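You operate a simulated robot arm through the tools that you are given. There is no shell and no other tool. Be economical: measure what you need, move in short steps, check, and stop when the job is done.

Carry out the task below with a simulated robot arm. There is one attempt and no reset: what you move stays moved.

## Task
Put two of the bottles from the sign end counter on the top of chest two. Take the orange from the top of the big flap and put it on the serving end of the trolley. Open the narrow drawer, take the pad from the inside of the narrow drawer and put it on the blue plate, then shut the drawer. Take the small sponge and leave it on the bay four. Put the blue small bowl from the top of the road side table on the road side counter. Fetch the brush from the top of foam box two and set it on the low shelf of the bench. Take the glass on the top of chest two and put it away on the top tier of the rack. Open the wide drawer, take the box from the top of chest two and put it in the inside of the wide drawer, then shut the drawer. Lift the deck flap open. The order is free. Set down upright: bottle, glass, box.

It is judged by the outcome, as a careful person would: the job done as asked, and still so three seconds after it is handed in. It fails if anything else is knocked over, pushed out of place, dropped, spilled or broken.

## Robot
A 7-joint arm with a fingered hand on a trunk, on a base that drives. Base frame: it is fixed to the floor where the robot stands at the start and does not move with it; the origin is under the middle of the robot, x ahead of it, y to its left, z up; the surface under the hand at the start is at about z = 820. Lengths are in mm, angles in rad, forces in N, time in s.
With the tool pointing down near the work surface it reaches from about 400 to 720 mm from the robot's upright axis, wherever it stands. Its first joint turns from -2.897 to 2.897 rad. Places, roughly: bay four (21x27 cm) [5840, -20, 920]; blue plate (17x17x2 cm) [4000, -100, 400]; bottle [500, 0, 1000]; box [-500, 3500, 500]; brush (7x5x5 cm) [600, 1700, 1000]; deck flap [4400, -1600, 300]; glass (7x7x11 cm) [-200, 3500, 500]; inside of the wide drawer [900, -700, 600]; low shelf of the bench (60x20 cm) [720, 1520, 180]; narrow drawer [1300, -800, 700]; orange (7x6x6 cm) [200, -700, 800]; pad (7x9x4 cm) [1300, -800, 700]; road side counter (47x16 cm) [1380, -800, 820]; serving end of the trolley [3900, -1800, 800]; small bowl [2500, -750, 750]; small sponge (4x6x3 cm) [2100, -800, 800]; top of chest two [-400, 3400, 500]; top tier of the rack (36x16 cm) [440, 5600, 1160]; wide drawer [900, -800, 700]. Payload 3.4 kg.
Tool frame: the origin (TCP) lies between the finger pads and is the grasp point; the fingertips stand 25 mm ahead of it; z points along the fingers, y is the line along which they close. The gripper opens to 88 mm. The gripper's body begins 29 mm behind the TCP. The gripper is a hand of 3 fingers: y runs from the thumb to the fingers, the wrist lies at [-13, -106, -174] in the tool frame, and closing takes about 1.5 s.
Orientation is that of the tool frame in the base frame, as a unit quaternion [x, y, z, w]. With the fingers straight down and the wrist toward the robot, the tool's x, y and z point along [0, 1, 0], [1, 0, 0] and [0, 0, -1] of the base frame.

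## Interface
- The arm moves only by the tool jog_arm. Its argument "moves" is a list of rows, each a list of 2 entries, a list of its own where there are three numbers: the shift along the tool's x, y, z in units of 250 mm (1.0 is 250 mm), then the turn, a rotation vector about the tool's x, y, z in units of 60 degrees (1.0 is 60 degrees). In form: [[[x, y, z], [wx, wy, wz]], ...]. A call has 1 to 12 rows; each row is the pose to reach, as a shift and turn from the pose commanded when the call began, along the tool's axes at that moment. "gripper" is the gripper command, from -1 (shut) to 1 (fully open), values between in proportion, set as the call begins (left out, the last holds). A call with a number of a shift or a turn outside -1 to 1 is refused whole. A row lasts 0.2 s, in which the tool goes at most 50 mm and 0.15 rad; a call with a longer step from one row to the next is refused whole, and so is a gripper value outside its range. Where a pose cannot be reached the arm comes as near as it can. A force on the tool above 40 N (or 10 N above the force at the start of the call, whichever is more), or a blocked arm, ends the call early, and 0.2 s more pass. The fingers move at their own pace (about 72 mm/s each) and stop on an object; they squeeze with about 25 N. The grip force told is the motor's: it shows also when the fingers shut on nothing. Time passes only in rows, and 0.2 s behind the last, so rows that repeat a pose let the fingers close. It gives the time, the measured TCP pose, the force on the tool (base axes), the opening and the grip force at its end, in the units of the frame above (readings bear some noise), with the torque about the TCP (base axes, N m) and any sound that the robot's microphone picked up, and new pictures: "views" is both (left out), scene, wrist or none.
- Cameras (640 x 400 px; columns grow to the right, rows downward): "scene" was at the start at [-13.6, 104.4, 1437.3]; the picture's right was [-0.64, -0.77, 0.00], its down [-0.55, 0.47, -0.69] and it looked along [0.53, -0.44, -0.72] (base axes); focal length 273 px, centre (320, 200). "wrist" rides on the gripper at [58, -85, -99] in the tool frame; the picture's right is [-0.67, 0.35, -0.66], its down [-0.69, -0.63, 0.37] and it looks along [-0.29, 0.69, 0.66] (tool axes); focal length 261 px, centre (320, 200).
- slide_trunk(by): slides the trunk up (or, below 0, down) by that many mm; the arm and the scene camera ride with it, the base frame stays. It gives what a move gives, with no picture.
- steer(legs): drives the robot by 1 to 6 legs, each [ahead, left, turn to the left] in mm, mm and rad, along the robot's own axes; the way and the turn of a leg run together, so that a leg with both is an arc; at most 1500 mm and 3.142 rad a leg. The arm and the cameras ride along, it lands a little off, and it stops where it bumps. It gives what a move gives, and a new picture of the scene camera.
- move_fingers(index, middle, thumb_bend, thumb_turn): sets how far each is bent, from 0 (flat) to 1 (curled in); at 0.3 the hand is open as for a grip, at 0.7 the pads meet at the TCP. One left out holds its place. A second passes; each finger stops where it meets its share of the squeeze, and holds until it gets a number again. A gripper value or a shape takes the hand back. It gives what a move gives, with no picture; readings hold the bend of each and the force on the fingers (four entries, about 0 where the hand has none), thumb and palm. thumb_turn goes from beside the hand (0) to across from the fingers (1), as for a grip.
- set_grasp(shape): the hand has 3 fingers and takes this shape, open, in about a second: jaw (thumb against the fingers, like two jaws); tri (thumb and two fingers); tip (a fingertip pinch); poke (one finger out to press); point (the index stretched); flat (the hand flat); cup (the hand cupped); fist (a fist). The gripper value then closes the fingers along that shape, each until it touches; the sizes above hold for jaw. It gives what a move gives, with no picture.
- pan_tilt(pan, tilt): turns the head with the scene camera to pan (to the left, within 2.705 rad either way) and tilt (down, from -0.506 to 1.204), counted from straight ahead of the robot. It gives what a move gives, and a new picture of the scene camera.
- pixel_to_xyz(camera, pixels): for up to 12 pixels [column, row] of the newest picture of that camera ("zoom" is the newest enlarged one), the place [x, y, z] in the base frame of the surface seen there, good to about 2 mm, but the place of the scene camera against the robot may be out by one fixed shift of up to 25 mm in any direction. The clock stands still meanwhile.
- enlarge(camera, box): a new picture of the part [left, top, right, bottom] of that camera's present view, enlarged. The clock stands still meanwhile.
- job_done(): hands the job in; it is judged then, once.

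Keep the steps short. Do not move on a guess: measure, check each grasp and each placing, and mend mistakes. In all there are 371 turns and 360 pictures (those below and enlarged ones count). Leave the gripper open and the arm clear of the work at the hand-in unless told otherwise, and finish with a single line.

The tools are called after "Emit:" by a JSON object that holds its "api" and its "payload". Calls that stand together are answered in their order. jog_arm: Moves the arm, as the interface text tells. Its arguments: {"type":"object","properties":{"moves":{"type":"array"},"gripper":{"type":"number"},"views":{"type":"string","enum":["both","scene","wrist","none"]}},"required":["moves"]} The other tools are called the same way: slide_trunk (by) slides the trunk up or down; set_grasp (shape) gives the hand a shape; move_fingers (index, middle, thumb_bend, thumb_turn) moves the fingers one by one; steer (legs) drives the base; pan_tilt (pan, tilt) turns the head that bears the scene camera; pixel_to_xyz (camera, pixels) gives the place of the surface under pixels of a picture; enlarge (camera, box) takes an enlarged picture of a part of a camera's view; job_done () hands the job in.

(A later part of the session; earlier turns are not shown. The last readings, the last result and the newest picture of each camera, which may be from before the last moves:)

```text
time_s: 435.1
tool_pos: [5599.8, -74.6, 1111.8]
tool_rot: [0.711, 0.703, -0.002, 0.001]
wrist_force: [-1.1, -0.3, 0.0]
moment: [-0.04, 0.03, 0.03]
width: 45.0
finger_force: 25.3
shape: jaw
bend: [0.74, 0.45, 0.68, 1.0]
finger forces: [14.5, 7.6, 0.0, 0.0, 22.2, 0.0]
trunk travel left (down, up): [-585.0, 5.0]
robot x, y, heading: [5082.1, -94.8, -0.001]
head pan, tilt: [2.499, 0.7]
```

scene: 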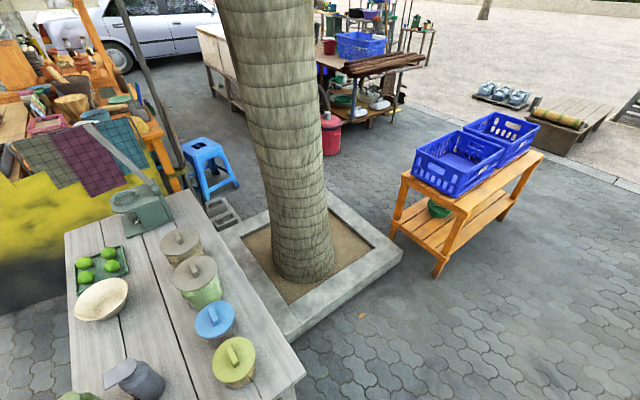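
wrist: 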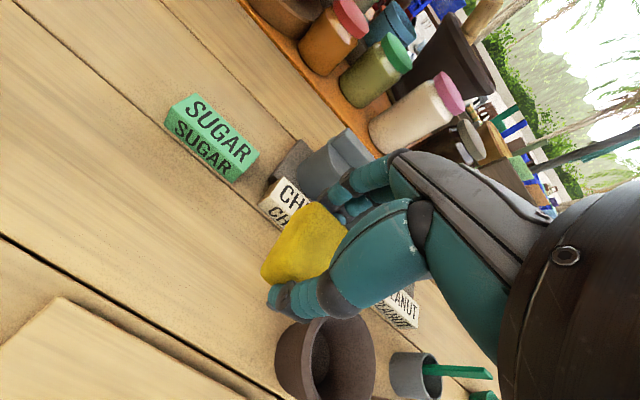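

Emit:
{"api": "pixel_to_xyz", "payload": {"camera": "scene", "pixels": [[68, 300], [70, 350], [66, 260], [300, 375], [110, 215]]}}

Emit:
{"api": "pan_tilt", "payload": {"pan": 0.1, "tilt": 0.75}}

```text
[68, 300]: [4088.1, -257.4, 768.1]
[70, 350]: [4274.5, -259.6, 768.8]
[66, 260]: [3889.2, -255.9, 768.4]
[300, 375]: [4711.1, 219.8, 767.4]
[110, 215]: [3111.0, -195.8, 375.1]
```

```text
time_s: 437.3
tool_pos: [5599.4, -73.7, 1112.6]
tool_rot: [0.71, 0.704, -0.001, 0.001]
wrist_force: [-0.4, 0.3, 0.4]
moment: [0.02, 0.03, -0.01]
width: 44.6
finger_force: 25.1
shape: jaw
bend: [0.74, 0.45, 0.68, 1.0]
finger forces: [14.6, 7.7, 0.0, 0.0, 22.2, 0.1]
trunk travel left (down, up): [-585.0, 5.0]
robot x, y, heading: [5082.6, -98.2, 0.001]
head pan, tilt: [0.099, 0.75]
```

scene: 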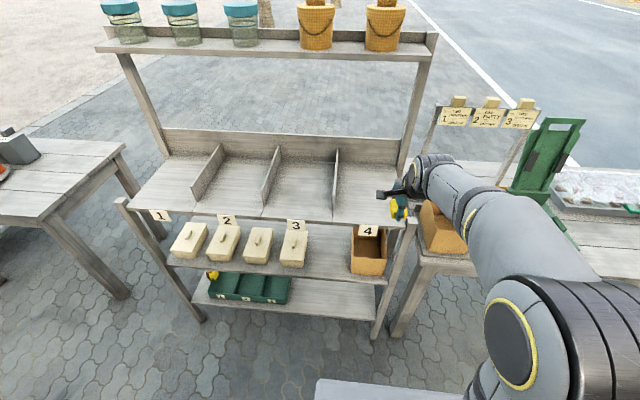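

Lime table is straight and untouched. I measure bay four and drive closer.

Emit:
{"api": "pixel_to_xyz", "payload": {"camera": "scene", "pixels": [[360, 200], [345, 218], [385, 165], [335, 175], [368, 222], [355, 160], [340, 205]]}}

Emit:
{"api": "steer", "payload": {"legs": [[210, 55, 0]]}}

Emit:
{"api": "jog_arm", "payload": {"moves": [[[0, 0.05, 0.15], [0, 0, 0]], [[0, 0.1, 0.3], [0, 0, 0]], [[0, 0.12, 0.4], [0, 0, 0]]], "views": "wrist"}}

```text
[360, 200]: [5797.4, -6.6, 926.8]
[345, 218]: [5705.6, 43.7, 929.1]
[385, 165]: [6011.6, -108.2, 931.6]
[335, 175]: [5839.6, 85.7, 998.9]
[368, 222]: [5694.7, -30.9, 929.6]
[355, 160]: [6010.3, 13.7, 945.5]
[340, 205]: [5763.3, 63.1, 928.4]
```

```text
time_s: 438.9
tool_pos: [5812.1, -19.7, 1111.3]
tool_rot: [0.711, 0.703, -0.002, 0.001]
wrist_force: [1.0, 0.4, -0.4]
moment: [-0.01, -0.01, -0.02]
width: 44.7
finger_force: 25.0
shape: jaw
bend: [0.74, 0.45, 0.68, 1.0]
finger forces: [14.5, 7.7, 0.0, 0.0, 22.2, 0.1]
trunk travel left (down, up): [-585.0, 5.0]
robot x, y, heading: [5296.5, -42.7, 0.002]
head pan, tilt: [0.099, 0.75]
```

scene: 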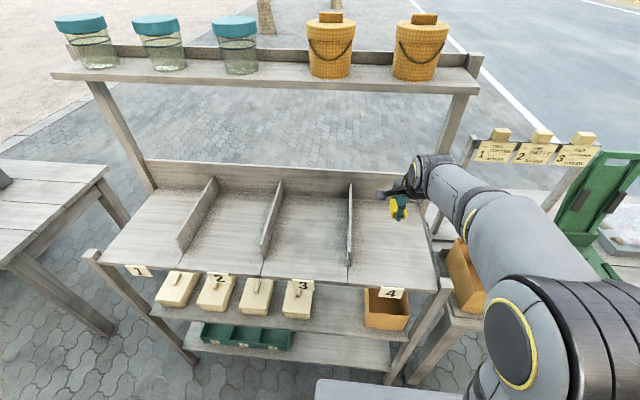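

```text
time_s: 439.7
tool_pos: [5841.7, -19.7, 1012.3]
tool_rot: [0.711, 0.704, -0.001, 0.001]
wrist_force: [0.0, 0.0, 0.8]
moment: [-0.04, -0.02, -0.01]
width: 44.6
finger_force: 24.6
shape: jaw
bend: [0.74, 0.45, 0.68, 1.0]
finger forces: [14.6, 7.7, 0.0, 0.1, 22.2, 0.0]
trunk travel left (down, up): [-585.0, 5.0]
robot x, y, heading: [5300.7, -43.7, -0.011]
head pan, tilt: [0.099, 0.75]
```

wrist: 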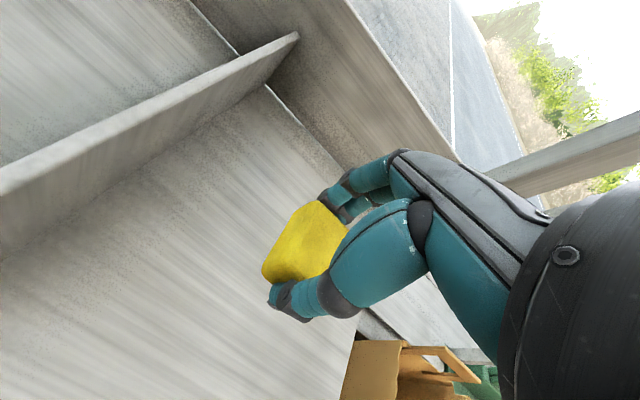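

In bay four. I lower until light contact near TCP 948, then release and rise.

Emit:
{"api": "jog_arm", "payload": {"moves": [[[0, 0, 0.12], [0, 0, 0]], [[0, 0, 0.22], [0, 0, 0]], [[0, 0, 0.245], [0, 0, 0]], [[0, 0, 0.255], [0, 0, 0]]], "views": "none"}}

Emit:
{"api": "jog_arm", "payload": {"moves": [[[0, 0, 0], [0, 0, 0]], [[0, 0, 0], [0, 0, 0]], [[0, 0, 0], [0, 0, 0]], [[0, 0, 0], [0, 0, 0]], [[0, 0, -0.1], [0, 0, 0]], [[0, 0, -0.28], [0, 0, 0]], [[0, 0, -0.46], [0, 0, 0]], [[0, 0, -0.64], [0, 0, 0]]], "gripper": 1, "views": "wrist"}}

```text
time_s: 440.7
tool_pos: [5840.4, -19.4, 948.8]
tool_rot: [0.711, 0.703, -0.002, 0.002]
wrist_force: [-0.1, 0.1, 1.1]
moment: [-0.02, 0.01, -0.02]
width: 44.5
finger_force: 24.9
shape: jaw
bend: [0.74, 0.45, 0.68, 1.0]
finger forces: [14.7, 7.8, 0.0, 0.1, 22.6, 0.1]
trunk travel left (down, up): [-585.0, 5.0]
robot x, y, heading: [5296.7, -42.0, -0.004]
head pan, tilt: [0.099, 0.75]
```

```text
time_s: 442.5
tool_pos: [5839.2, -21.1, 1107.2]
tool_rot: [0.711, 0.703, -0.002, 0.0]
wrist_force: [-0.3, -0.2, -0.6]
moment: [0.02, 0.01, 0.02]
width: 87.3
finger_force: 0.1
shape: jaw
bend: [0.3, 0.3, 0.3, 0.98]
finger forces: [0.0, 0.1, 0.0, 0.1, 0.1, 0.0]
trunk travel left (down, up): [-585.0, 5.0]
robot x, y, heading: [5294.5, -41.3, -0.008]
head pan, tilt: [0.099, 0.75]
```

wrist: 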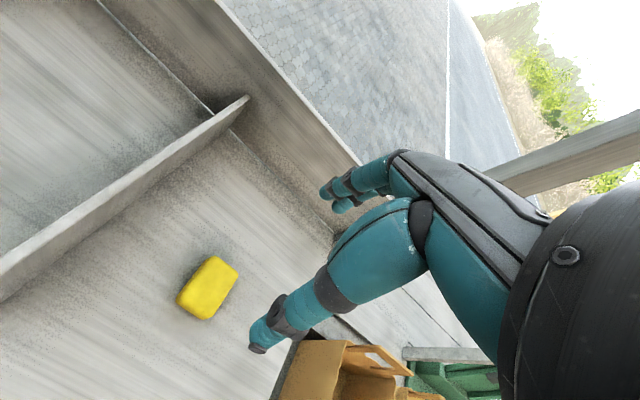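

Sponge rests in bay four. Next the blue small bowl on the road-side table. I drive back along the clear route.

Emit:
{"api": "steer", "payload": {"legs": [[-240, 0, 0], [0, 0, 1.575], [-1000, 0, 0], [0, 200, 0], [0, 0, 1.57], [0, 160, 0]]}}

```text
time_s: 459.0
tool_pos: [4307.0, -1224.5, 1107.5]
tool_rot: [-0.703, 0.712, 0.001, 0.002]
wrist_force: [-1.5, -0.2, -0.1]
moment: [-0.04, 0.01, 0.01]
width: 87.8
finger_force: 0.1
shape: jaw
bend: [0.3, 0.3, 0.3, 0.98]
finger forces: [0.0, 0.1, 0.0, 0.0, 0.1, 0.0]
trunk travel left (down, up): [-585.0, 5.0]
robot x, y, heading: [4849.0, -1202.3, 3.137]
head pan, tilt: [0.099, 0.75]
```

scene: 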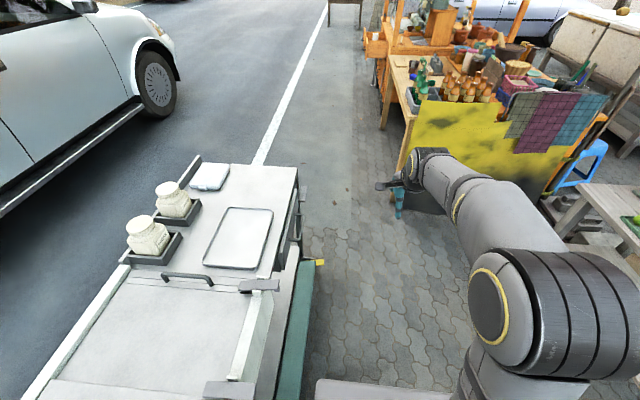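

Emit:
{"api": "steer", "payload": {"legs": [[1400, 0, 0], [940, 0, 0], [0, 110, 0], [0, 0, -1.567]]}}

Emit:
{"api": "jog_arm", "payload": {"moves": [[[0, 0, 0], [0, 0, 0]]], "views": "wrist"}}

```text
time_s: 475.0
tool_pos: [2495.5, -743.4, 1108.0]
tool_rot: [-0.001, 1.0, -0.001, 0.001]
wrist_force: [-0.6, 0.8, -0.4]
moment: [-0.01, 0.02, 0.01]
width: 87.8
finger_force: 0.1
shape: jaw
bend: [0.3, 0.3, 0.3, 0.98]
finger forces: [0.2, 0.1, 0.0, 0.0, 0.0, 0.0]
trunk travel left (down, up): [-585.0, 5.0]
robot x, y, heading: [2524.1, -1287.6, 1.579]
head pan, tilt: [0.099, 0.75]
```

scene: 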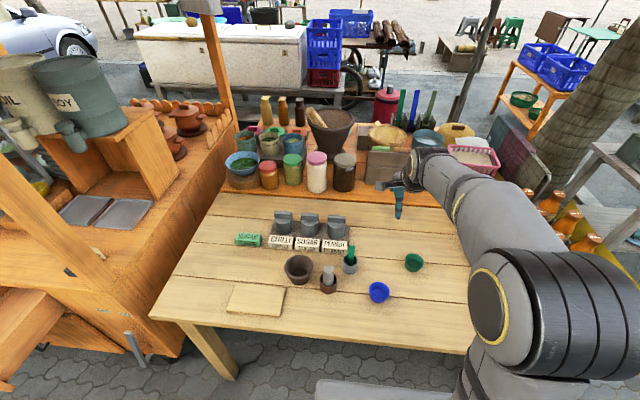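

```text
time_s: 475.4
tool_pos: [2495.9, -743.4, 1106.5]
tool_rot: [-0.002, 1.0, 0.0, 0.001]
wrist_force: [0.9, -0.2, -0.3]
moment: [0.0, 0.02, 0.0]
width: 87.8
finger_force: 0.0
shape: jaw
bend: [0.3, 0.3, 0.3, 0.98]
finger forces: [0.0, 0.1, 0.0, 0.0, 0.0, 0.0]
trunk travel left (down, up): [-585.0, 5.0]
robot x, y, heading: [2525.4, -1282.8, 1.582]
head pan, tilt: [0.099, 0.75]
```

wrist: 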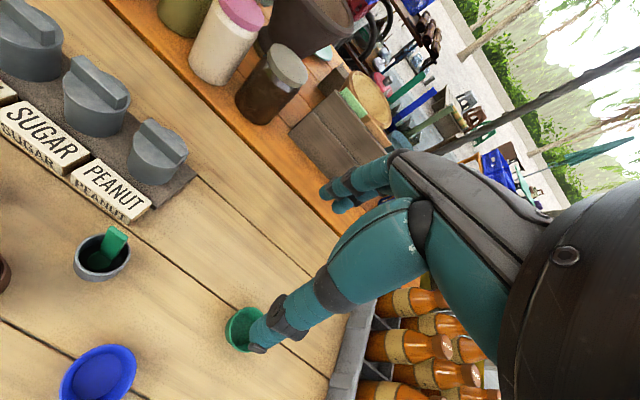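

The blue bowl is at wrist (98,375). I measure its rim.

Emit:
{"api": "pixel_to_xyz", "payload": {"camera": "wrist", "pixels": [[98, 346], [134, 358], [62, 380], [130, 385], [97, 378], [75, 356], [240, 315], [180, 340]]}}

Emit:
{"api": "enlarge", "payload": {"camera": "wrist", "box": [40, 320, 160, 400]}}

```text
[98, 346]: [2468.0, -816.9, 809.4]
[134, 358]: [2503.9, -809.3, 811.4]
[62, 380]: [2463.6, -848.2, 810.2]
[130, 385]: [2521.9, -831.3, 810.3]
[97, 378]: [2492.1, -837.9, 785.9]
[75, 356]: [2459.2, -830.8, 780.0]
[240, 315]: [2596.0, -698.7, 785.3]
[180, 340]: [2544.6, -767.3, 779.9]
```

```text
5.00 times, centred on (100, 360) of wrist
```

zoom: 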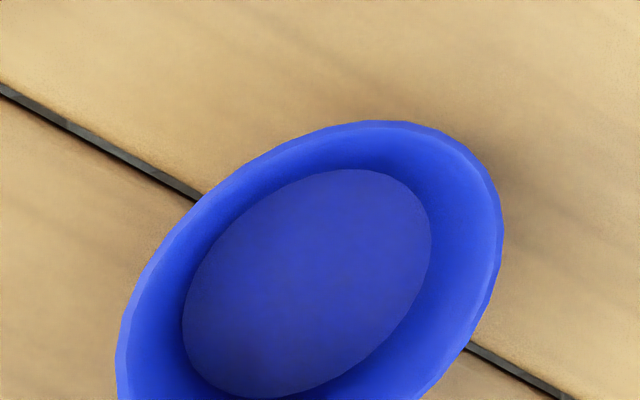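

Bowl: centre (2491.5,−837.6), rim radius 31 at z 810. I move over it and descend.

Emit:
{"api": "jog_arm", "payload": {"moves": [[[0.018, -0.15, 0], [0, 0, 0]], [[0.018, -0.3, 0.1], [0, 0, 0]], [[0.018, -0.377, 0.25], [0, 0, 0]], [[0.018, -0.377, 0.44], [0, 0, 0]], [[0.018, -0.377, 0.63], [0, 0, 0]], [[0.018, -0.377, 0.82], [0, 0, 0]], [[0.018, -0.377, 0.95], [0, 0, 0]]], "views": "wrist"}}

```text
time_s: 477.0
tool_pos: [2491.7, -837.0, 869.6]
tool_rot: [-0.001, 1.0, 0.0, 0.002]
wrist_force: [0.1, 0.1, 0.1]
moment: [0.0, 0.02, -0.01]
width: 87.7
finger_force: 0.1
shape: jaw
bend: [0.3, 0.3, 0.3, 0.98]
finger forces: [0.0, 0.1, 0.1, 0.0, 0.0, 0.1]
trunk travel left (down, up): [-585.0, 5.0]
robot x, y, heading: [2525.1, -1285.6, 1.575]
head pan, tilt: [0.099, 0.75]
```

wrist: 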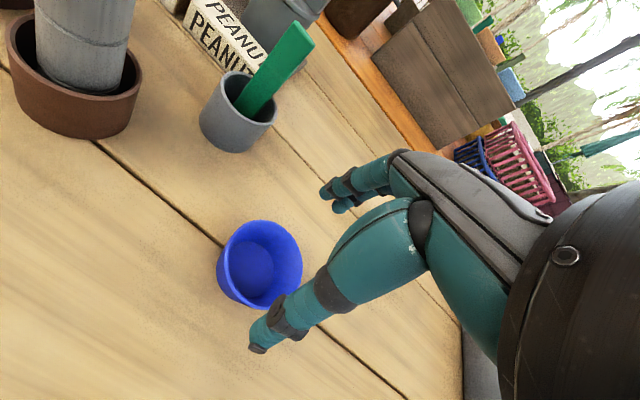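

Emit:
{"api": "jog_arm", "payload": {"moves": [[[0, 0, 0.12], [0, 0, 0]], [[0, 0, 0.2], [0, 0, 0]], [[0, 0, 0.244], [0, 0, 0]]], "views": "none"}}

Emit:
{"api": "jog_arm", "payload": {"moves": [[[0, 0, 0], [0, 0, 0]], [[0, 0, 0], [0, 0, 0]], [[0, 0, 0], [0, 0, 0]], [[0, 0, 0], [0, 0, 0]], [[0, 0, 0], [0, 0, 0]], [[0, 0, -0.04], [0, 0, 0]], [[0, 0, -0.1], [0, 0, 0]], [[0, 0, -0.2], [0, 0, 0]]], "gripper": -1, "views": "wrist"}}

```text
time_s: 477.8
tool_pos: [2492.2, -837.4, 809.3]
tool_rot: [-0.002, 1.0, 0.0, 0.002]
wrist_force: [0.4, 0.1, -0.4]
moment: [0.0, -0.02, 0.02]
width: 87.7
finger_force: 0.1
shape: jaw
bend: [0.3, 0.3, 0.3, 0.98]
finger forces: [0.0, 0.0, 0.0, 0.0, 0.0, 0.0]
trunk travel left (down, up): [-585.0, 5.0]
robot x, y, heading: [2526.1, -1285.9, 1.574]
head pan, tilt: [0.099, 0.75]
```

```text
time_s: 479.6
tool_pos: [2491.2, -838.0, 859.4]
tool_rot: [-0.002, 1.0, 0.0, 0.002]
wrist_force: [0.3, -0.5, -0.7]
moment: [-0.02, 0.01, 0.01]
width: 44.0
finger_force: 24.8
shape: jaw
bend: [0.74, 0.47, 0.69, 1.0]
finger forces: [15.0, 8.8, 0.0, 0.1, 23.2, 0.0]
trunk travel left (down, up): [-585.0, 5.0]
robot x, y, heading: [2526.3, -1287.3, 1.58]
head pan, tilt: [0.099, 0.75]
```

wrist: 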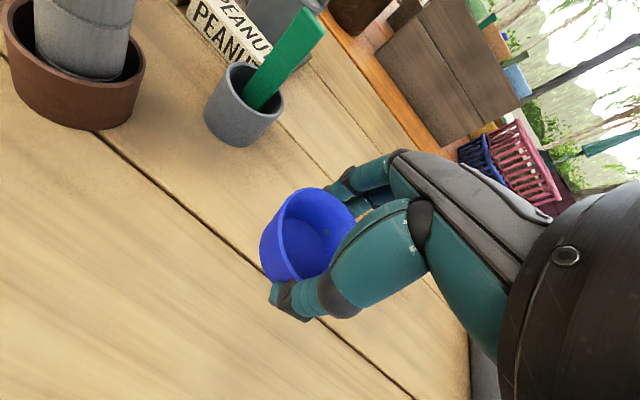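

Bowl is held. The counter spot must avoid the open narrow drawer, so I go to x≈1650, raise a bit, and look.

Emit:
{"api": "jog_arm", "payload": {"moves": [[[0, 0, -0.19], [0, 0, 0]], [[0, 0, -0.38], [0, 0, 0]], [[0, 0, -0.57], [0, 0, 0]], [[0, 0, -0.76], [0, 0, 0]]], "views": "none"}}

Emit:
{"api": "steer", "payload": {"legs": [[-220, 0, 0], [0, 870, 0]]}}

Emit:
{"api": "pan_tilt", "payload": {"pan": 0.35, "tilt": 0.65}}

```text
time_s: 480.6
tool_pos: [2492.1, -838.0, 1050.0]
tool_rot: [-0.001, 1.0, -0.001, 0.001]
wrist_force: [1.0, 0.9, -0.2]
moment: [0.01, -0.02, -0.01]
width: 43.4
finger_force: 25.5
shape: jaw
bend: [0.74, 0.47, 0.7, 1.0]
finger forces: [14.9, 9.3, 0.0, 0.0, 23.1, 0.0]
trunk travel left (down, up): [-585.0, 5.0]
robot x, y, heading: [2525.7, -1285.5, 1.58]
head pan, tilt: [0.099, 0.75]
```

```text
time_s: 486.5
tool_pos: [1626.0, -1064.3, 1049.9]
tool_rot: [0.001, 1.0, 0.0, 0.001]
wrist_force: [-0.6, 1.4, -0.7]
moment: [0.0, -0.03, 0.04]
width: 43.3
finger_force: 24.8
shape: jaw
bend: [0.74, 0.47, 0.7, 1.0]
finger forces: [15.0, 9.4, 0.0, 0.1, 23.1, 0.0]
trunk travel left (down, up): [-585.0, 5.0]
robot x, y, heading: [1654.6, -1514.3, 1.574]
head pan, tilt: [0.099, 0.75]
```

scene: 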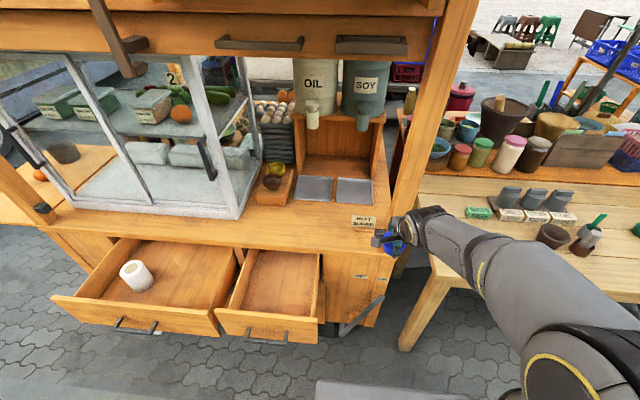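

```text
time_s: 487.3
tool_pos: [1626.9, -1063.8, 1048.2]
tool_rot: [0.003, 1.0, 0.0, 0.002]
wrist_force: [0.6, 0.1, -0.6]
moment: [0.0, 0.0, 0.02]
width: 43.5
finger_force: 24.9
shape: jaw
bend: [0.74, 0.47, 0.7, 1.0]
finger forces: [15.0, 9.3, 0.1, 0.0, 23.1, 0.1]
trunk travel left (down, up): [-585.0, 5.0]
robot x, y, heading: [1660.5, -1514.4, 1.567]
head pan, tilt: [0.351, 0.649]
```

scene: 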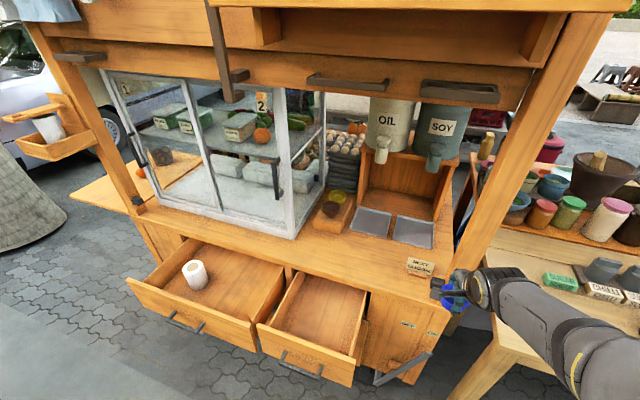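

Emit:
{"api": "pixel_to_xyz", "payload": {"camera": "scene", "pixels": [[370, 246], [330, 243], [370, 222], [412, 232], [420, 265], [390, 262], [300, 255], [450, 95], [450, 82], [310, 365], [365, 300], [352, 236]]}}

Emit:
{"api": "enlarge", "payload": {"camera": "scene", "box": [270, 180, 470, 300]}}

```text
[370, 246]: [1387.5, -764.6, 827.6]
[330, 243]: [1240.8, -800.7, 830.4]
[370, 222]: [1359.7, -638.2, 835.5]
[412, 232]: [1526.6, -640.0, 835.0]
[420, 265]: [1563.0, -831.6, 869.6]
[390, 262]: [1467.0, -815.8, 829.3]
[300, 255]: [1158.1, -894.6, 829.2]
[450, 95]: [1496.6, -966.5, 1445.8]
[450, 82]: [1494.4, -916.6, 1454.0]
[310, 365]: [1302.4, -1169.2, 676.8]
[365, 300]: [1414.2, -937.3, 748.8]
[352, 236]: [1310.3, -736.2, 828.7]
```

```text
3.20 times, centred on (370, 240) of scene
```

zoom: 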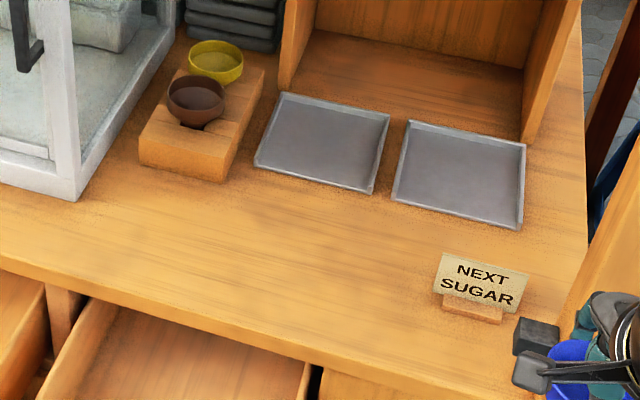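

Free counter space around (1440,−830), z 820, left of the "NEXT SUGAR" sign. I drive 80 ahead, go left first, then forward.

Emit:
{"api": "steer", "payload": {"legs": [[80, 0, 0]]}}

Emit:
{"api": "jog_arm", "payload": {"moves": [[[0.18, 0, 0], [0, 0, 0]], [[0.36, 0, 0], [0, 0, 0]], [[0.54, 0, 0], [0, 0, 0]], [[0.74, 0, 0], [0, 0, 0]], [[0.74, 0.15, 0.1], [0, 0, 0]], [[0.74, 0.3, 0.2], [0, 0, 0]], [[0.74, 0.45, 0.3], [0, 0, 0]], [[0.74, 0.6, 0.4], [0, 0, 0]]], "views": "both"}}

```text
time_s: 488.3
tool_pos: [1625.5, -982.5, 1048.6]
tool_rot: [0.001, 1.0, -0.001, 0.002]
wrist_force: [0.6, 1.0, -0.9]
moment: [0.01, 0.01, 0.02]
width: 43.0
finger_force: 25.4
shape: jaw
bend: [0.74, 0.47, 0.7, 1.0]
finger forces: [14.8, 10.1, 0.0, 0.1, 24.0, 0.0]
trunk travel left (down, up): [-585.0, 5.0]
robot x, y, heading: [1656.6, -1431.5, 1.573]
head pan, tilt: [0.351, 0.649]
```

scene: 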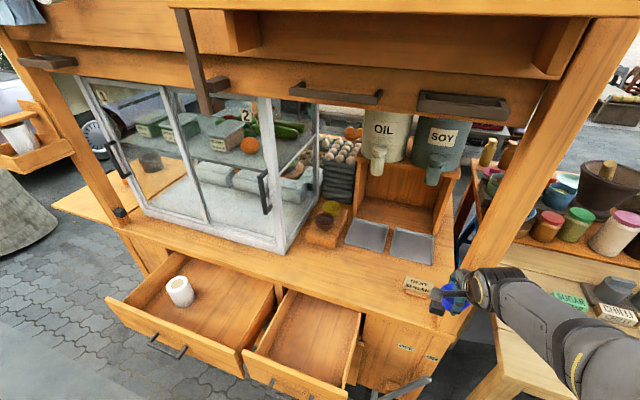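

```text
time_s: 490.1
tool_pos: [1441.4, -831.7, 948.1]
tool_rot: [0.001, 1.0, 0.0, 0.002]
wrist_force: [-1.2, 0.2, -0.3]
moment: [0.0, 0.0, -0.05]
width: 43.0
finger_force: 24.9
shape: jaw
bend: [0.74, 0.47, 0.7, 1.0]
finger forces: [14.6, 10.3, 0.0, 0.1, 23.0, 0.0]
trunk travel left (down, up): [-585.0, 5.0]
robot x, y, heading: [1656.4, -1434.4, 1.576]
head pan, tilt: [0.351, 0.649]
```

scene: 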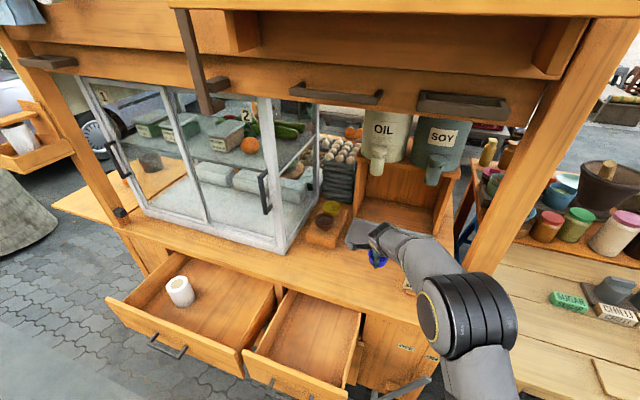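
wrist: 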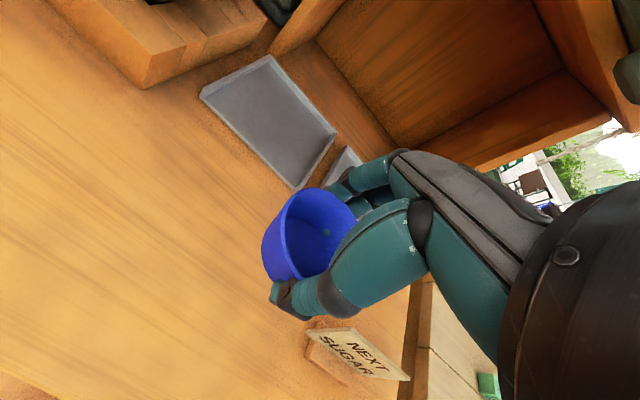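

Emit:
{"api": "pixel_to_xyz", "payload": {"camera": "wrist", "pixels": [[312, 335], [345, 332], [405, 375], [320, 355], [250, 330], [295, 185]]}}

```text
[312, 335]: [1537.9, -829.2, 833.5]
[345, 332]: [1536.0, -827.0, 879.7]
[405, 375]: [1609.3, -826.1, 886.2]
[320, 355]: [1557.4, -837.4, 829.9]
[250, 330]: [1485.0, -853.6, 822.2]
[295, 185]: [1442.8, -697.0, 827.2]
```

Emit:
{"api": "jog_arm", "payload": {"moves": [[[0, 0, 0.18], [0, 0, 0]], [[0, 0, 0.32], [0, 0, 0]], [[0, 0, 0.372], [0, 0, 0]], [[0, 0, 0.382], [0, 0, 0]], [[0, 0, 0.39], [0, 0, 0]]], "views": "none"}}

Emit:
{"api": "jog_arm", "payload": {"moves": [[[0, 0, 0], [0, 0, 0]], [[0, 0, 0], [0, 0, 0]], [[0, 0, 0], [0, 0, 0]], [[0, 0, 0], [0, 0, 0]], [[0, 0, -0.1], [0, 0, 0]], [[0, 0, -0.28], [0, 0, 0]], [[0, 0, -0.46], [0, 0, 0]]], "gripper": 1, "views": "wrist"}}

```text
time_s: 491.3
tool_pos: [1442.2, -833.4, 850.8]
tool_rot: [0.001, 1.0, 0.0, 0.001]
wrist_force: [0.2, 0.2, -0.4]
moment: [-0.01, -0.02, 0.0]
width: 42.9
finger_force: 25.0
shape: jaw
bend: [0.74, 0.47, 0.7, 1.0]
finger forces: [14.6, 10.3, 0.0, 0.0, 22.9, 0.0]
trunk travel left (down, up): [-585.0, 5.0]
robot x, y, heading: [1654.8, -1435.1, 1.574]
head pan, tilt: [0.351, 0.649]
```

```text
time_s: 492.9
tool_pos: [1442.2, -833.9, 967.0]
tool_rot: [0.002, 1.0, 0.0, 0.002]
wrist_force: [-0.2, -0.1, 0.0]
moment: [-0.01, 0.01, 0.02]
width: 87.7
finger_force: 0.1
shape: jaw
bend: [0.3, 0.3, 0.3, 0.98]
finger forces: [0.0, 0.0, 0.1, 0.0, 0.0, 0.0]
trunk travel left (down, up): [-585.0, 5.0]
robot x, y, heading: [1656.9, -1432.2, 1.574]
head pan, tilt: [0.351, 0.649]
```

wrist: 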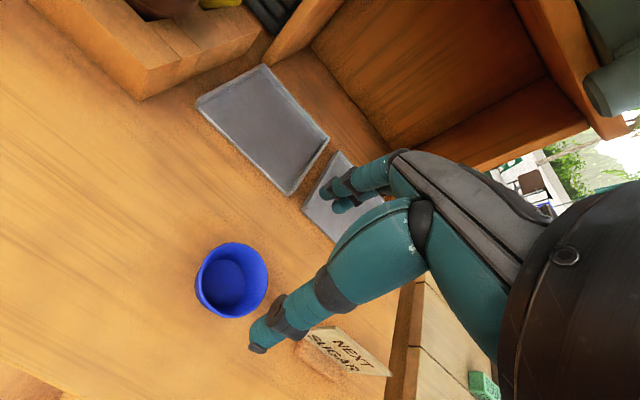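

Bowl stands on the road-side counter. Next I shut the narrow drawer by pushing its front with a fist: retract, step back, and lower in front of it.

Emit:
{"api": "jog_arm", "payload": {"moves": [[[0, -0.15, -0.1], [0, 0, 0]], [[0, -0.3, -0.1], [0, 0, 0]], [[0, -0.45, -0.1], [0, 0, 0]], [[0, -0.6, -0.1], [0, 0, 0]]], "views": "none"}}

Emit:
{"api": "set_grasp", "payload": {"shape": "fist"}}

Emit:
{"api": "steer", "payload": {"legs": [[-310, 0, 0], [0, 145, 0]]}}

Emit:
{"api": "slide_trunk", "payload": {"by": -250}}

Emit:
{"api": "jog_arm", "payload": {"moves": [[[0, 0, 0], [0, 0, 0]]]}}

```text
time_s: 493.9
tool_pos: [1441.1, -983.4, 991.2]
tool_rot: [0.001, 1.0, 0.0, 0.002]
wrist_force: [-1.0, 0.5, -0.5]
moment: [0.0, 0.04, 0.0]
width: 87.4
finger_force: 0.1
shape: jaw
bend: [0.3, 0.3, 0.3, 0.98]
finger forces: [0.0, 0.1, 0.0, 0.0, 0.1, 0.0]
trunk travel left (down, up): [-585.0, 5.0]
robot x, y, heading: [1654.3, -1432.9, 1.575]
head pan, tilt: [0.351, 0.649]
```

```text
time_s: 494.8
tool_pos: [1440.9, -983.3, 991.2]
tool_rot: [0.001, 1.0, 0.0, 0.003]
wrist_force: [0.4, 0.1, -0.5]
moment: [0.02, -0.02, 0.03]
width: 0.0
finger_force: 0.1
shape: fist
bend: [1.0, 1.0, 0.86, 0.85]
finger forces: [0.1, 0.0, 0.1, 0.1, 0.0, 0.0]
trunk travel left (down, up): [-585.0, 5.0]
robot x, y, heading: [1657.5, -1435.6, 1.573]
head pan, tilt: [0.351, 0.649]
```

```text
time_s: 497.9
tool_pos: [1296.7, -1294.3, 990.7]
tool_rot: [0.002, 1.0, 0.0, 0.002]
wrist_force: [0.3, 0.3, -1.0]
moment: [-0.02, 0.03, 0.01]
width: 0.0
finger_force: 0.2
shape: fist
bend: [1.0, 1.0, 0.86, 0.85]
finger forces: [0.0, 0.1, 0.1, 0.0, 0.1, 0.0]
trunk travel left (down, up): [-585.0, 5.0]
robot x, y, heading: [1513.7, -1745.8, 1.572]
head pan, tilt: [0.351, 0.649]
```

scene: 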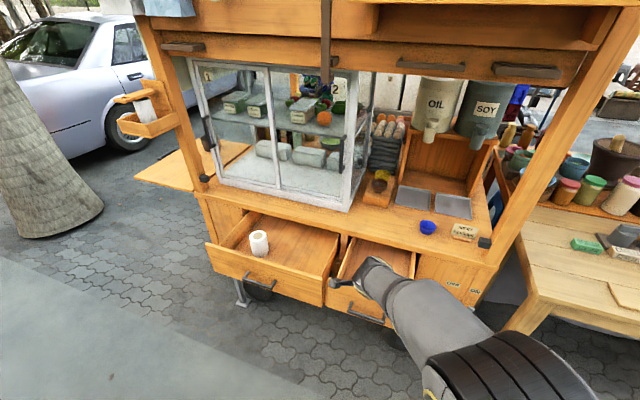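

```text
time_s: 500.4
tool_pos: [1295.0, -1292.0, 741.0]
tool_rot: [0.0, 1.0, 0.001, 0.002]
wrist_force: [0.0, 0.6, -0.4]
moment: [0.0, 0.01, -0.02]
width: 0.2
finger_force: 0.1
shape: fist
bend: [1.0, 1.0, 0.86, 0.85]
finger forces: [0.0, 0.0, 0.0, 0.0, 0.0, 0.0]
trunk travel left (down, up): [-335.0, 255.0]
robot x, y, heading: [1510.7, -1744.1, 1.571]
head pan, tilt: [0.351, 0.649]
```

```text
time_s: 500.8
tool_pos: [1295.6, -1294.4, 740.7]
tool_rot: [0.001, 1.0, 0.0, 0.001]
wrist_force: [0.3, -0.5, -0.4]
moment: [0.02, 0.03, -0.02]
width: 0.1
finger_force: 0.1
shape: fist
bend: [1.0, 1.0, 0.86, 0.85]
finger forces: [0.0, 0.1, 0.0, 0.0, 0.0, 0.0]
trunk travel left (down, up): [-335.0, 255.0]
robot x, y, heading: [1513.1, -1741.5, 1.574]
head pan, tilt: [0.351, 0.649]
```

scene: 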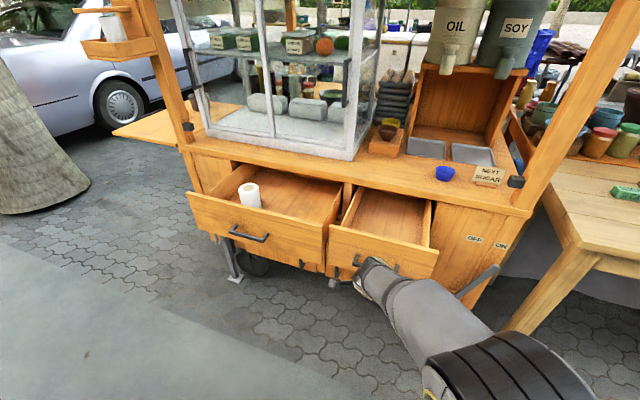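
wrist: 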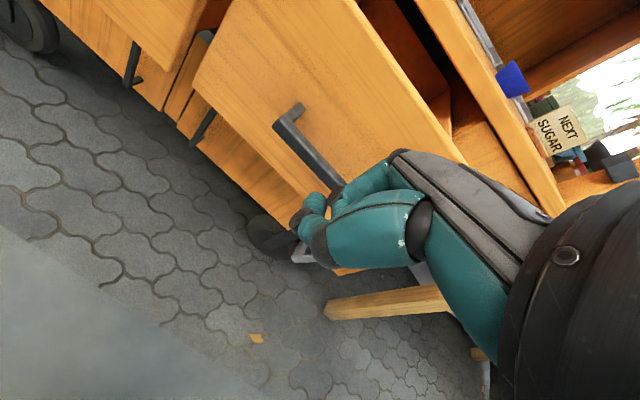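

Emit:
{"api": "steer", "payload": {"legs": [[235, 0, 0]]}}

```text
time_s: 502.6
tool_pos: [1294.3, -1060.2, 741.1]
tool_rot: [0.0, 1.0, 0.001, 0.002]
wrist_force: [0.5, 0.5, 0.7]
moment: [0.0, -0.01, -0.03]
width: 0.0
finger_force: 0.0
shape: fist
bend: [1.0, 1.0, 0.86, 0.85]
finger forces: [0.0, 0.0, 0.0, 0.1, 0.0, 0.0]
trunk travel left (down, up): [-335.0, 255.0]
robot x, y, heading: [1512.5, -1507.2, 1.579]
head pan, tilt: [0.351, 0.649]
```

scene: 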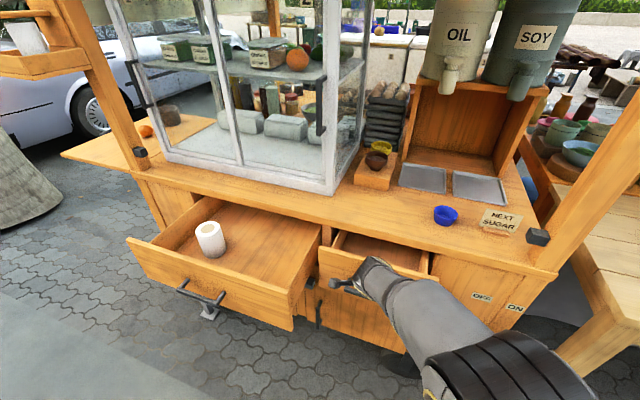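

The drawer moves in smoothly. Another 50 mm, then finish with the arm (force-limited).

Emit:
{"api": "steer", "payload": {"legs": [[45, 0, 0]]}}

Emit:
{"api": "jog_arm", "payload": {"moves": [[[0, 0.03, 0], [0, 0, 0]], [[0, 0.06, 0], [0, 0, 0]], [[0, 0.09, 0], [0, 0, 0]], [[0, 0.12, 0], [0, 0, 0]], [[0, 0.15, 0], [0, 0, 0]], [[0, 0.18, 0], [0, 0, 0]]], "views": "wrist"}}

```text
time_s: 503.5
tool_pos: [1293.9, -1014.4, 741.5]
tool_rot: [0.0, 1.0, 0.0, 0.003]
wrist_force: [0.4, 0.2, 0.6]
moment: [0.0, 0.01, -0.03]
width: 0.0
finger_force: 0.1
shape: fist
bend: [1.0, 1.0, 0.86, 0.85]
finger forces: [0.1, 0.1, 0.1, 0.0, 0.1, 0.1]
trunk travel left (down, up): [-335.0, 255.0]
robot x, y, heading: [1510.6, -1462.5, 1.579]
head pan, tilt: [0.351, 0.649]
```

scene: 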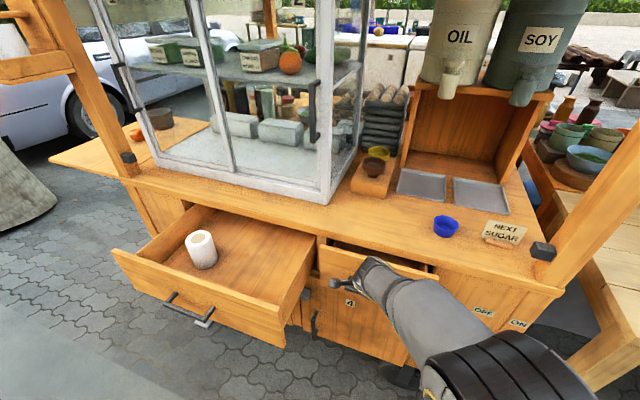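

```text
time_s: 504.9
tool_pos: [1292.7, -980.0, 740.6]
tool_rot: [0.0, 1.0, -0.004, 0.003]
wrist_force: [5.9, -26.6, 14.0]
moment: [1.66, 0.15, -0.4]
width: 0.3
finger_force: 0.1
shape: fist
bend: [1.0, 1.0, 0.86, 0.85]
finger forces: [0.0, 29.0, 0.0, 0.0, 0.1, 0.0]
trunk travel left (down, up): [-335.0, 255.0]
robot x, y, heading: [1512.8, -1460.6, 1.579]
head pan, tilt: [0.351, 0.649]
stopped in row 6: the force on the tool passed its limit at 48 N (the readings are from after the stop); the commanded pose is now the measured one
```

wrist: 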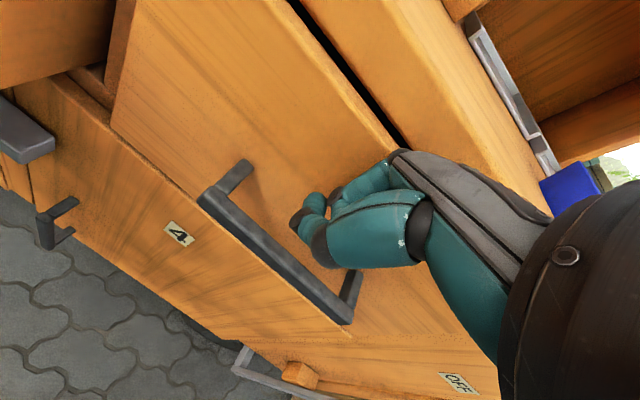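

Emit:
{"api": "pixel_to_xyz", "payload": {"camera": "wrist", "pixels": [[200, 120], [230, 225], [260, 60], [150, 80], [330, 40]]}}

Emit:
{"api": "steer", "payload": {"legs": [[-250, 0, 0]]}}

```text
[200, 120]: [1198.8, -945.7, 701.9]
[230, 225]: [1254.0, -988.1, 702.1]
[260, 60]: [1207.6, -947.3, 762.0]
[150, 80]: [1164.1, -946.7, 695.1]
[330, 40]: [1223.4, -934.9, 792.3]
```

```text
time_s: 506.7
tool_pos: [1293.5, -1228.2, 739.0]
tool_rot: [-0.001, 1.0, -0.005, 0.003]
wrist_force: [0.4, -0.2, -0.7]
moment: [-0.02, 0.01, -0.03]
width: 0.0
finger_force: 0.0
shape: fist
bend: [1.0, 1.0, 0.86, 0.85]
finger forces: [0.0, 0.1, 0.0, 0.1, 0.0, 0.1]
trunk travel left (down, up): [-335.0, 255.0]
robot x, y, heading: [1510.9, -1717.0, 1.572]
head pan, tilt: [0.351, 0.649]
```

scene: 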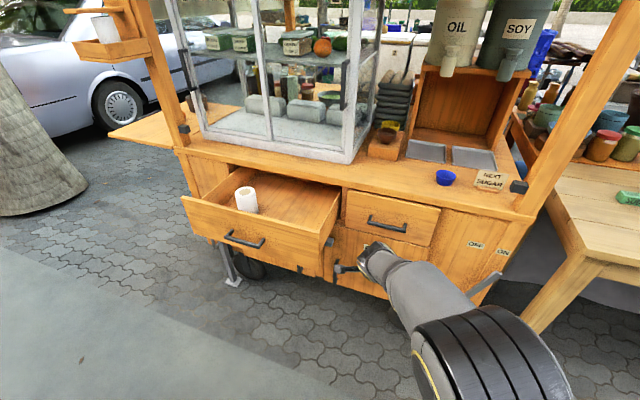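

Narrow drawer is shut (face −946, handle −988, as before). Next the second bottle. I restore the jaw and centre the arm, then drive round to the sign-end counter.

Emit:
{"api": "jog_arm", "payload": {"moves": [[[-0.19, 0, -0.1], [0, 0, 0]], [[-0.36, 0, -0.2], [0, 0, 0]], [[-0.53, -0.03, -0.3], [0, 0, 0]], [[-0.7, -0.06, -0.4], [0, 0, 0]], [[-0.872, -0.096, -0.45], [0, 0, 0]]], "views": "none"}}

Emit:
{"api": "set_grasp", "payload": {"shape": "jaw"}}

Emit:
{"api": "steer", "payload": {"legs": [[0, 1450, 0], [0, 520, 0], [1400, 0, 0], [317, 0, 0], [0, 0, -1.572]]}}

```text
refused: row 1 steps farther than a row can; nothing moved
```

```text
time_s: 507.6
tool_pos: [1295.4, -1226.6, 739.4]
tool_rot: [-0.001, 1.0, -0.004, 0.005]
wrist_force: [0.5, -0.4, 0.1]
moment: [0.0, 0.02, -0.04]
width: 87.8
finger_force: 0.1
shape: jaw
bend: [0.3, 0.3, 0.3, 0.97]
finger forces: [0.0, 0.0, 0.0, 0.1, 0.0, 0.0]
trunk travel left (down, up): [-335.0, 255.0]
robot x, y, heading: [1512.3, -1713.8, 1.578]
head pan, tilt: [0.351, 0.649]
```

```text
time_s: 509.8
tool_pos: [1128.5, -1225.4, 737.1]
tool_rot: [0.019, 1.0, -0.009, 0.013]
wrist_force: [7.9, 0.5, 1.9]
moment: [0.05, -0.14, -0.48]
width: 87.8
finger_force: 0.0
shape: jaw
bend: [0.29, 0.3, 0.3, 0.97]
finger forces: [10.5, 0.1, 0.0, 0.0, 0.0, 0.0]
trunk travel left (down, up): [-335.0, 255.0]
robot x, y, heading: [1328.0, -1720.1, 1.576]
head pan, tilt: [0.351, 0.649]
stopped in leg 1: the force on the tool passed its limit at 55 N (the readings are from after the stop); the commanded pose is now the measured one
```

scene: 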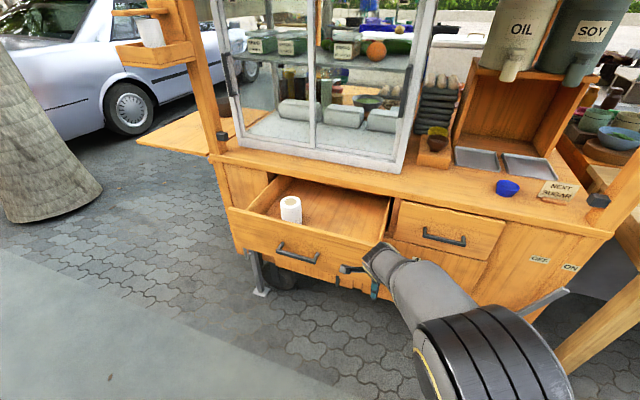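

The jog was refused, so the hand ran against the open wide drawer's corner and stopped. I back away right and rearward, then centre the arm properly.

Emit:
{"api": "steer", "payload": {"legs": [[0, -40, 0], [-180, 0, 0]]}}

Emit:
{"api": "jog_arm", "payload": {"moves": [[[-0.15, 0, -0.1], [0, 0, 0]], [[-0.3, 0, -0.2], [0, 0, 0]], [[-0.45, 0, -0.3], [0, 0, 0]], [[-0.6, -0.03, -0.4], [0, 0, 0]], [[-0.75, -0.06, -0.45], [0, 0, 0]], [[-0.86, -0.096, -0.5], [0, 0, 0]]], "views": "none"}}

```text
time_s: 511.8
tool_pos: [1164.7, -1408.0, 736.4]
tool_rot: [0.016, 1.0, -0.009, 0.013]
wrist_force: [0.0, 0.8, 0.5]
moment: [-0.02, -0.02, 0.01]
width: 87.6
finger_force: 0.1
shape: jaw
bend: [0.3, 0.3, 0.3, 0.97]
finger forces: [0.1, 0.0, 0.0, 0.0, 0.1, 0.1]
trunk travel left (down, up): [-335.0, 255.0]
robot x, y, heading: [1368.8, -1897.0, 1.571]
head pan, tilt: [0.351, 0.649]
```

scene: 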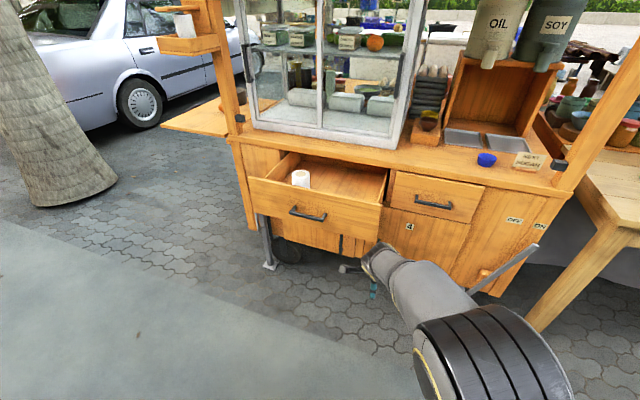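

```text
time_s: 513.2
tool_pos: [1377.0, -1435.0, 868.2]
tool_rot: [0.016, 1.0, -0.009, 0.013]
wrist_force: [-0.1, 0.2, 0.2]
moment: [0.03, 0.04, 0.01]
width: 87.8
finger_force: 0.1
shape: jaw
bend: [0.3, 0.3, 0.3, 0.97]
finger forces: [0.0, 0.0, 0.0, 0.0, 0.1, 0.0]
trunk travel left (down, up): [-335.0, 255.0]
robot x, y, heading: [1367.8, -1894.4, 1.576]
head pan, tilt: [0.351, 0.649]
```

Emit:
{"api": "slide_trunk", "payload": {"by": 115}}

Emit:
{"api": "steer", "payload": {"legs": [[400, 0, 0], [0, 1450, 0], [0, 420, 0], [1490, 0, 0], [0, 0, -1.573]]}}

```text
time_s: 514.6
tool_pos: [1375.4, -1435.2, 982.5]
tool_rot: [0.016, 1.0, -0.01, 0.013]
wrist_force: [0.4, -0.5, -0.4]
moment: [-0.02, -0.03, 0.0]
width: 87.7
finger_force: 0.0
shape: jaw
bend: [0.3, 0.3, 0.3, 0.97]
finger forces: [0.0, 0.0, 0.0, 0.0, 0.0, 0.1]
trunk travel left (down, up): [-450.0, 140.0]
robot x, y, heading: [1368.8, -1899.3, 1.571]
head pan, tilt: [0.351, 0.649]
```

```text
time_s: 537.0
tool_pos: [-42.5, -27.9, 984.4]
tool_rot: [0.726, 0.687, -0.015, 0.002]
wrist_force: [0.5, 0.2, -0.6]
moment: [0.01, 0.02, -0.04]
width: 88.0
finger_force: 0.0
shape: jaw
bend: [0.3, 0.3, 0.3, 0.97]
finger forces: [0.0, 0.1, 0.0, 0.0, 0.0, 0.0]
trunk travel left (down, up): [-450.0, 140.0]
robot x, y, heading: [-506.9, -8.5, -0.019]
head pan, tilt: [0.351, 0.649]
```

scene: 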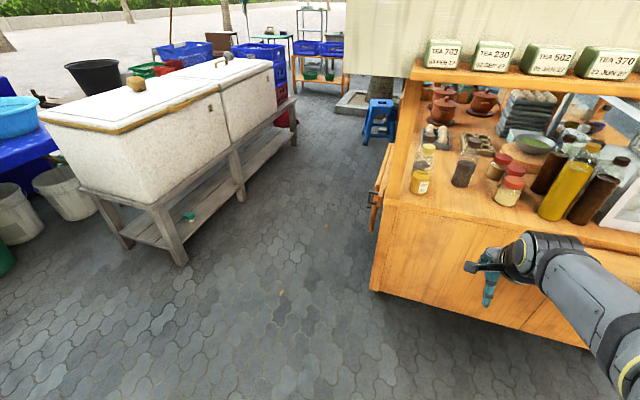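

The dark bottle D is at scene (465,160). I true up the hand, set its lane at y≈10, and drive in 500 mm beside the bottles.

Emit:
{"api": "jog_arm", "payload": {"moves": [[[0.08, 0, -0.04], [-0.018, 0.022, -0.053]], [[0.152, 0, -0.076], [-0.018, 0.022, -0.053]]], "views": "none"}}

Emit:
{"api": "steer", "payload": {"legs": [[0, 0, 0.019], [440, 0, 0]]}}

Emit:
{"api": "jog_arm", "payload": {"moves": [[[0, 0, 0], [0, 0, 0]]], "views": "wrist"}}

```text
time_s: 537.6
tool_pos: [-40.2, 10.5, 1000.8]
tool_rot: [0.707, 0.707, -0.001, 0.0]
wrist_force: [-0.3, -0.1, 0.0]
moment: [0.01, 0.01, 0.03]
width: 87.7
finger_force: 0.2
shape: jaw
bend: [0.3, 0.3, 0.3, 0.97]
finger forces: [0.1, 0.0, 0.0, 0.0, 0.0, 0.0]
trunk travel left (down, up): [-450.0, 140.0]
robot x, y, heading: [-504.9, -8.0, -0.021]
head pan, tilt: [0.351, 0.649]
```

```text
time_s: 540.6
tool_pos: [400.3, 23.0, 1000.9]
tool_rot: [0.699, 0.715, -0.002, 0.002]
wrist_force: [-0.3, 0.1, -0.4]
moment: [-0.03, -0.04, 0.01]
width: 87.9
finger_force: 0.1
shape: jaw
bend: [0.3, 0.3, 0.3, 0.97]
finger forces: [0.0, 0.0, 0.1, 0.0, 0.1, 0.1]
trunk travel left (down, up): [-450.0, 140.0]
robot x, y, heading: [-63.2, -8.4, 0.004]
head pan, tilt: [0.351, 0.649]
```

scene: 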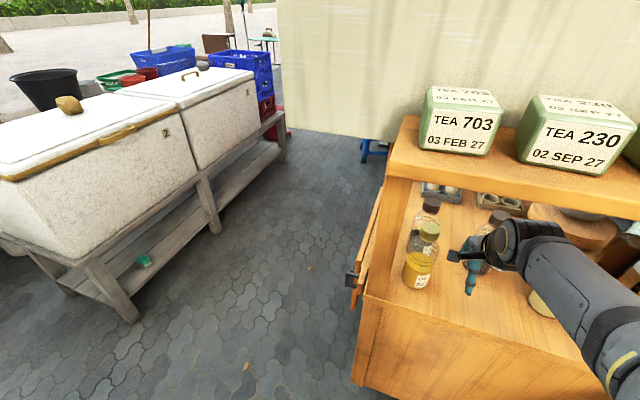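

```text
time_s: 541.0
tool_pos: [401.7, 22.6, 1000.9]
tool_rot: [0.699, 0.715, 0.0, 0.001]
wrist_force: [-0.2, 0.2, -0.5]
moment: [0.03, -0.03, 0.02]
width: 87.6
finger_force: 0.0
shape: jaw
bend: [0.3, 0.3, 0.3, 0.97]
finger forces: [0.0, 0.1, 0.1, 0.1, 0.0, 0.0]
trunk travel left (down, up): [-450.0, 140.0]
robot x, y, heading: [-62.0, -7.4, 0.002]
head pan, tilt: [0.351, 0.649]
```

wrist: 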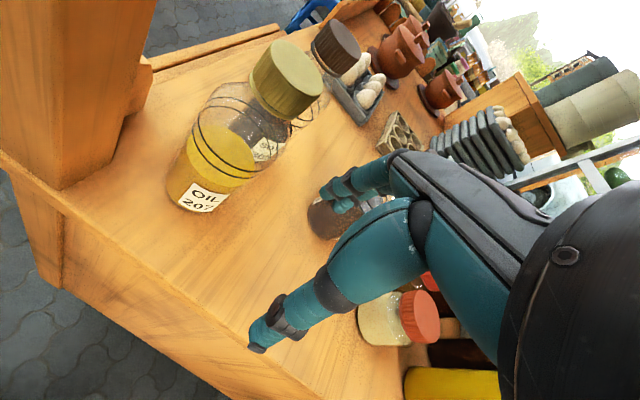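

Emit:
{"api": "steer", "payload": {"legs": [[62, -10, 0]]}}

Emit:
{"api": "jog_arm", "payload": {"moves": [[[0, 0.12, 0], [0, 0, 0.026]], [[0, 0.24, 0], [0, 0, 0.026]], [[0, 0.36, 0], [0, 0, 0.026]]], "views": "wrist"}}

```text
time_s: 542.0
tool_pos: [462.3, 12.5, 999.3]
tool_rot: [0.698, 0.716, -0.001, 0.001]
wrist_force: [0.4, 0.4, 0.0]
moment: [0.01, -0.03, 0.01]
width: 87.8
finger_force: 0.1
shape: jaw
bend: [0.3, 0.3, 0.3, 0.97]
finger forces: [0.0, 0.0, 0.0, 0.0, 0.1, 0.1]
trunk travel left (down, up): [-450.0, 140.0]
robot x, y, heading: [0.6, -17.0, -0.0]
head pan, tilt: [0.351, 0.649]
```

scene: 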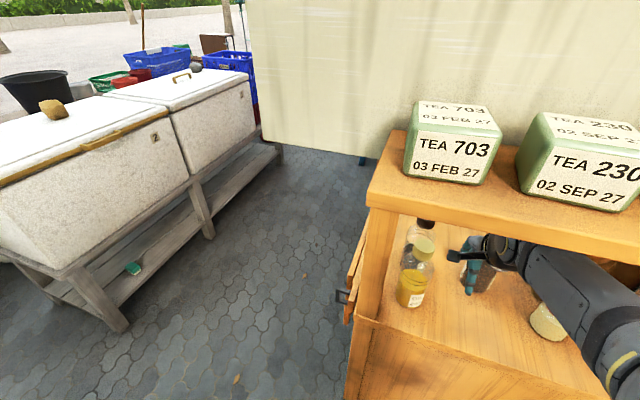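

```text
time_s: 542.8
tool_pos: [553.2, 14.0, 1000.7]
tool_rot: [0.708, 0.706, -0.001, 0.0]
wrist_force: [0.2, -0.1, 0.0]
moment: [0.03, -0.01, -0.01]
width: 87.8
finger_force: 0.1
shape: jaw
bend: [0.3, 0.3, 0.3, 0.97]
finger forces: [0.0, 0.0, 0.0, 0.0, 0.0, 0.1]
trunk travel left (down, up): [-450.0, 140.0]
robot x, y, heading: [2.7, -12.3, 0.001]
head pan, tilt: [0.351, 0.649]
```

wrist: 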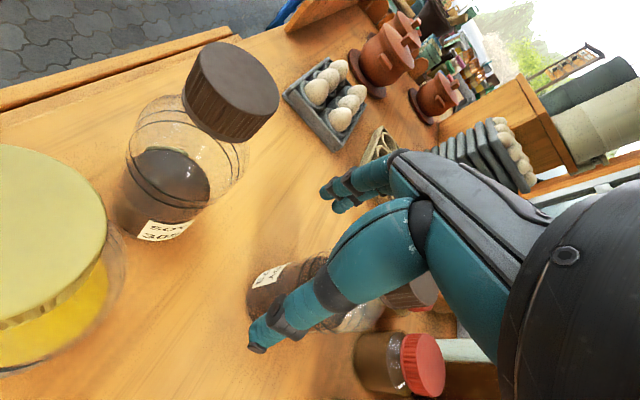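

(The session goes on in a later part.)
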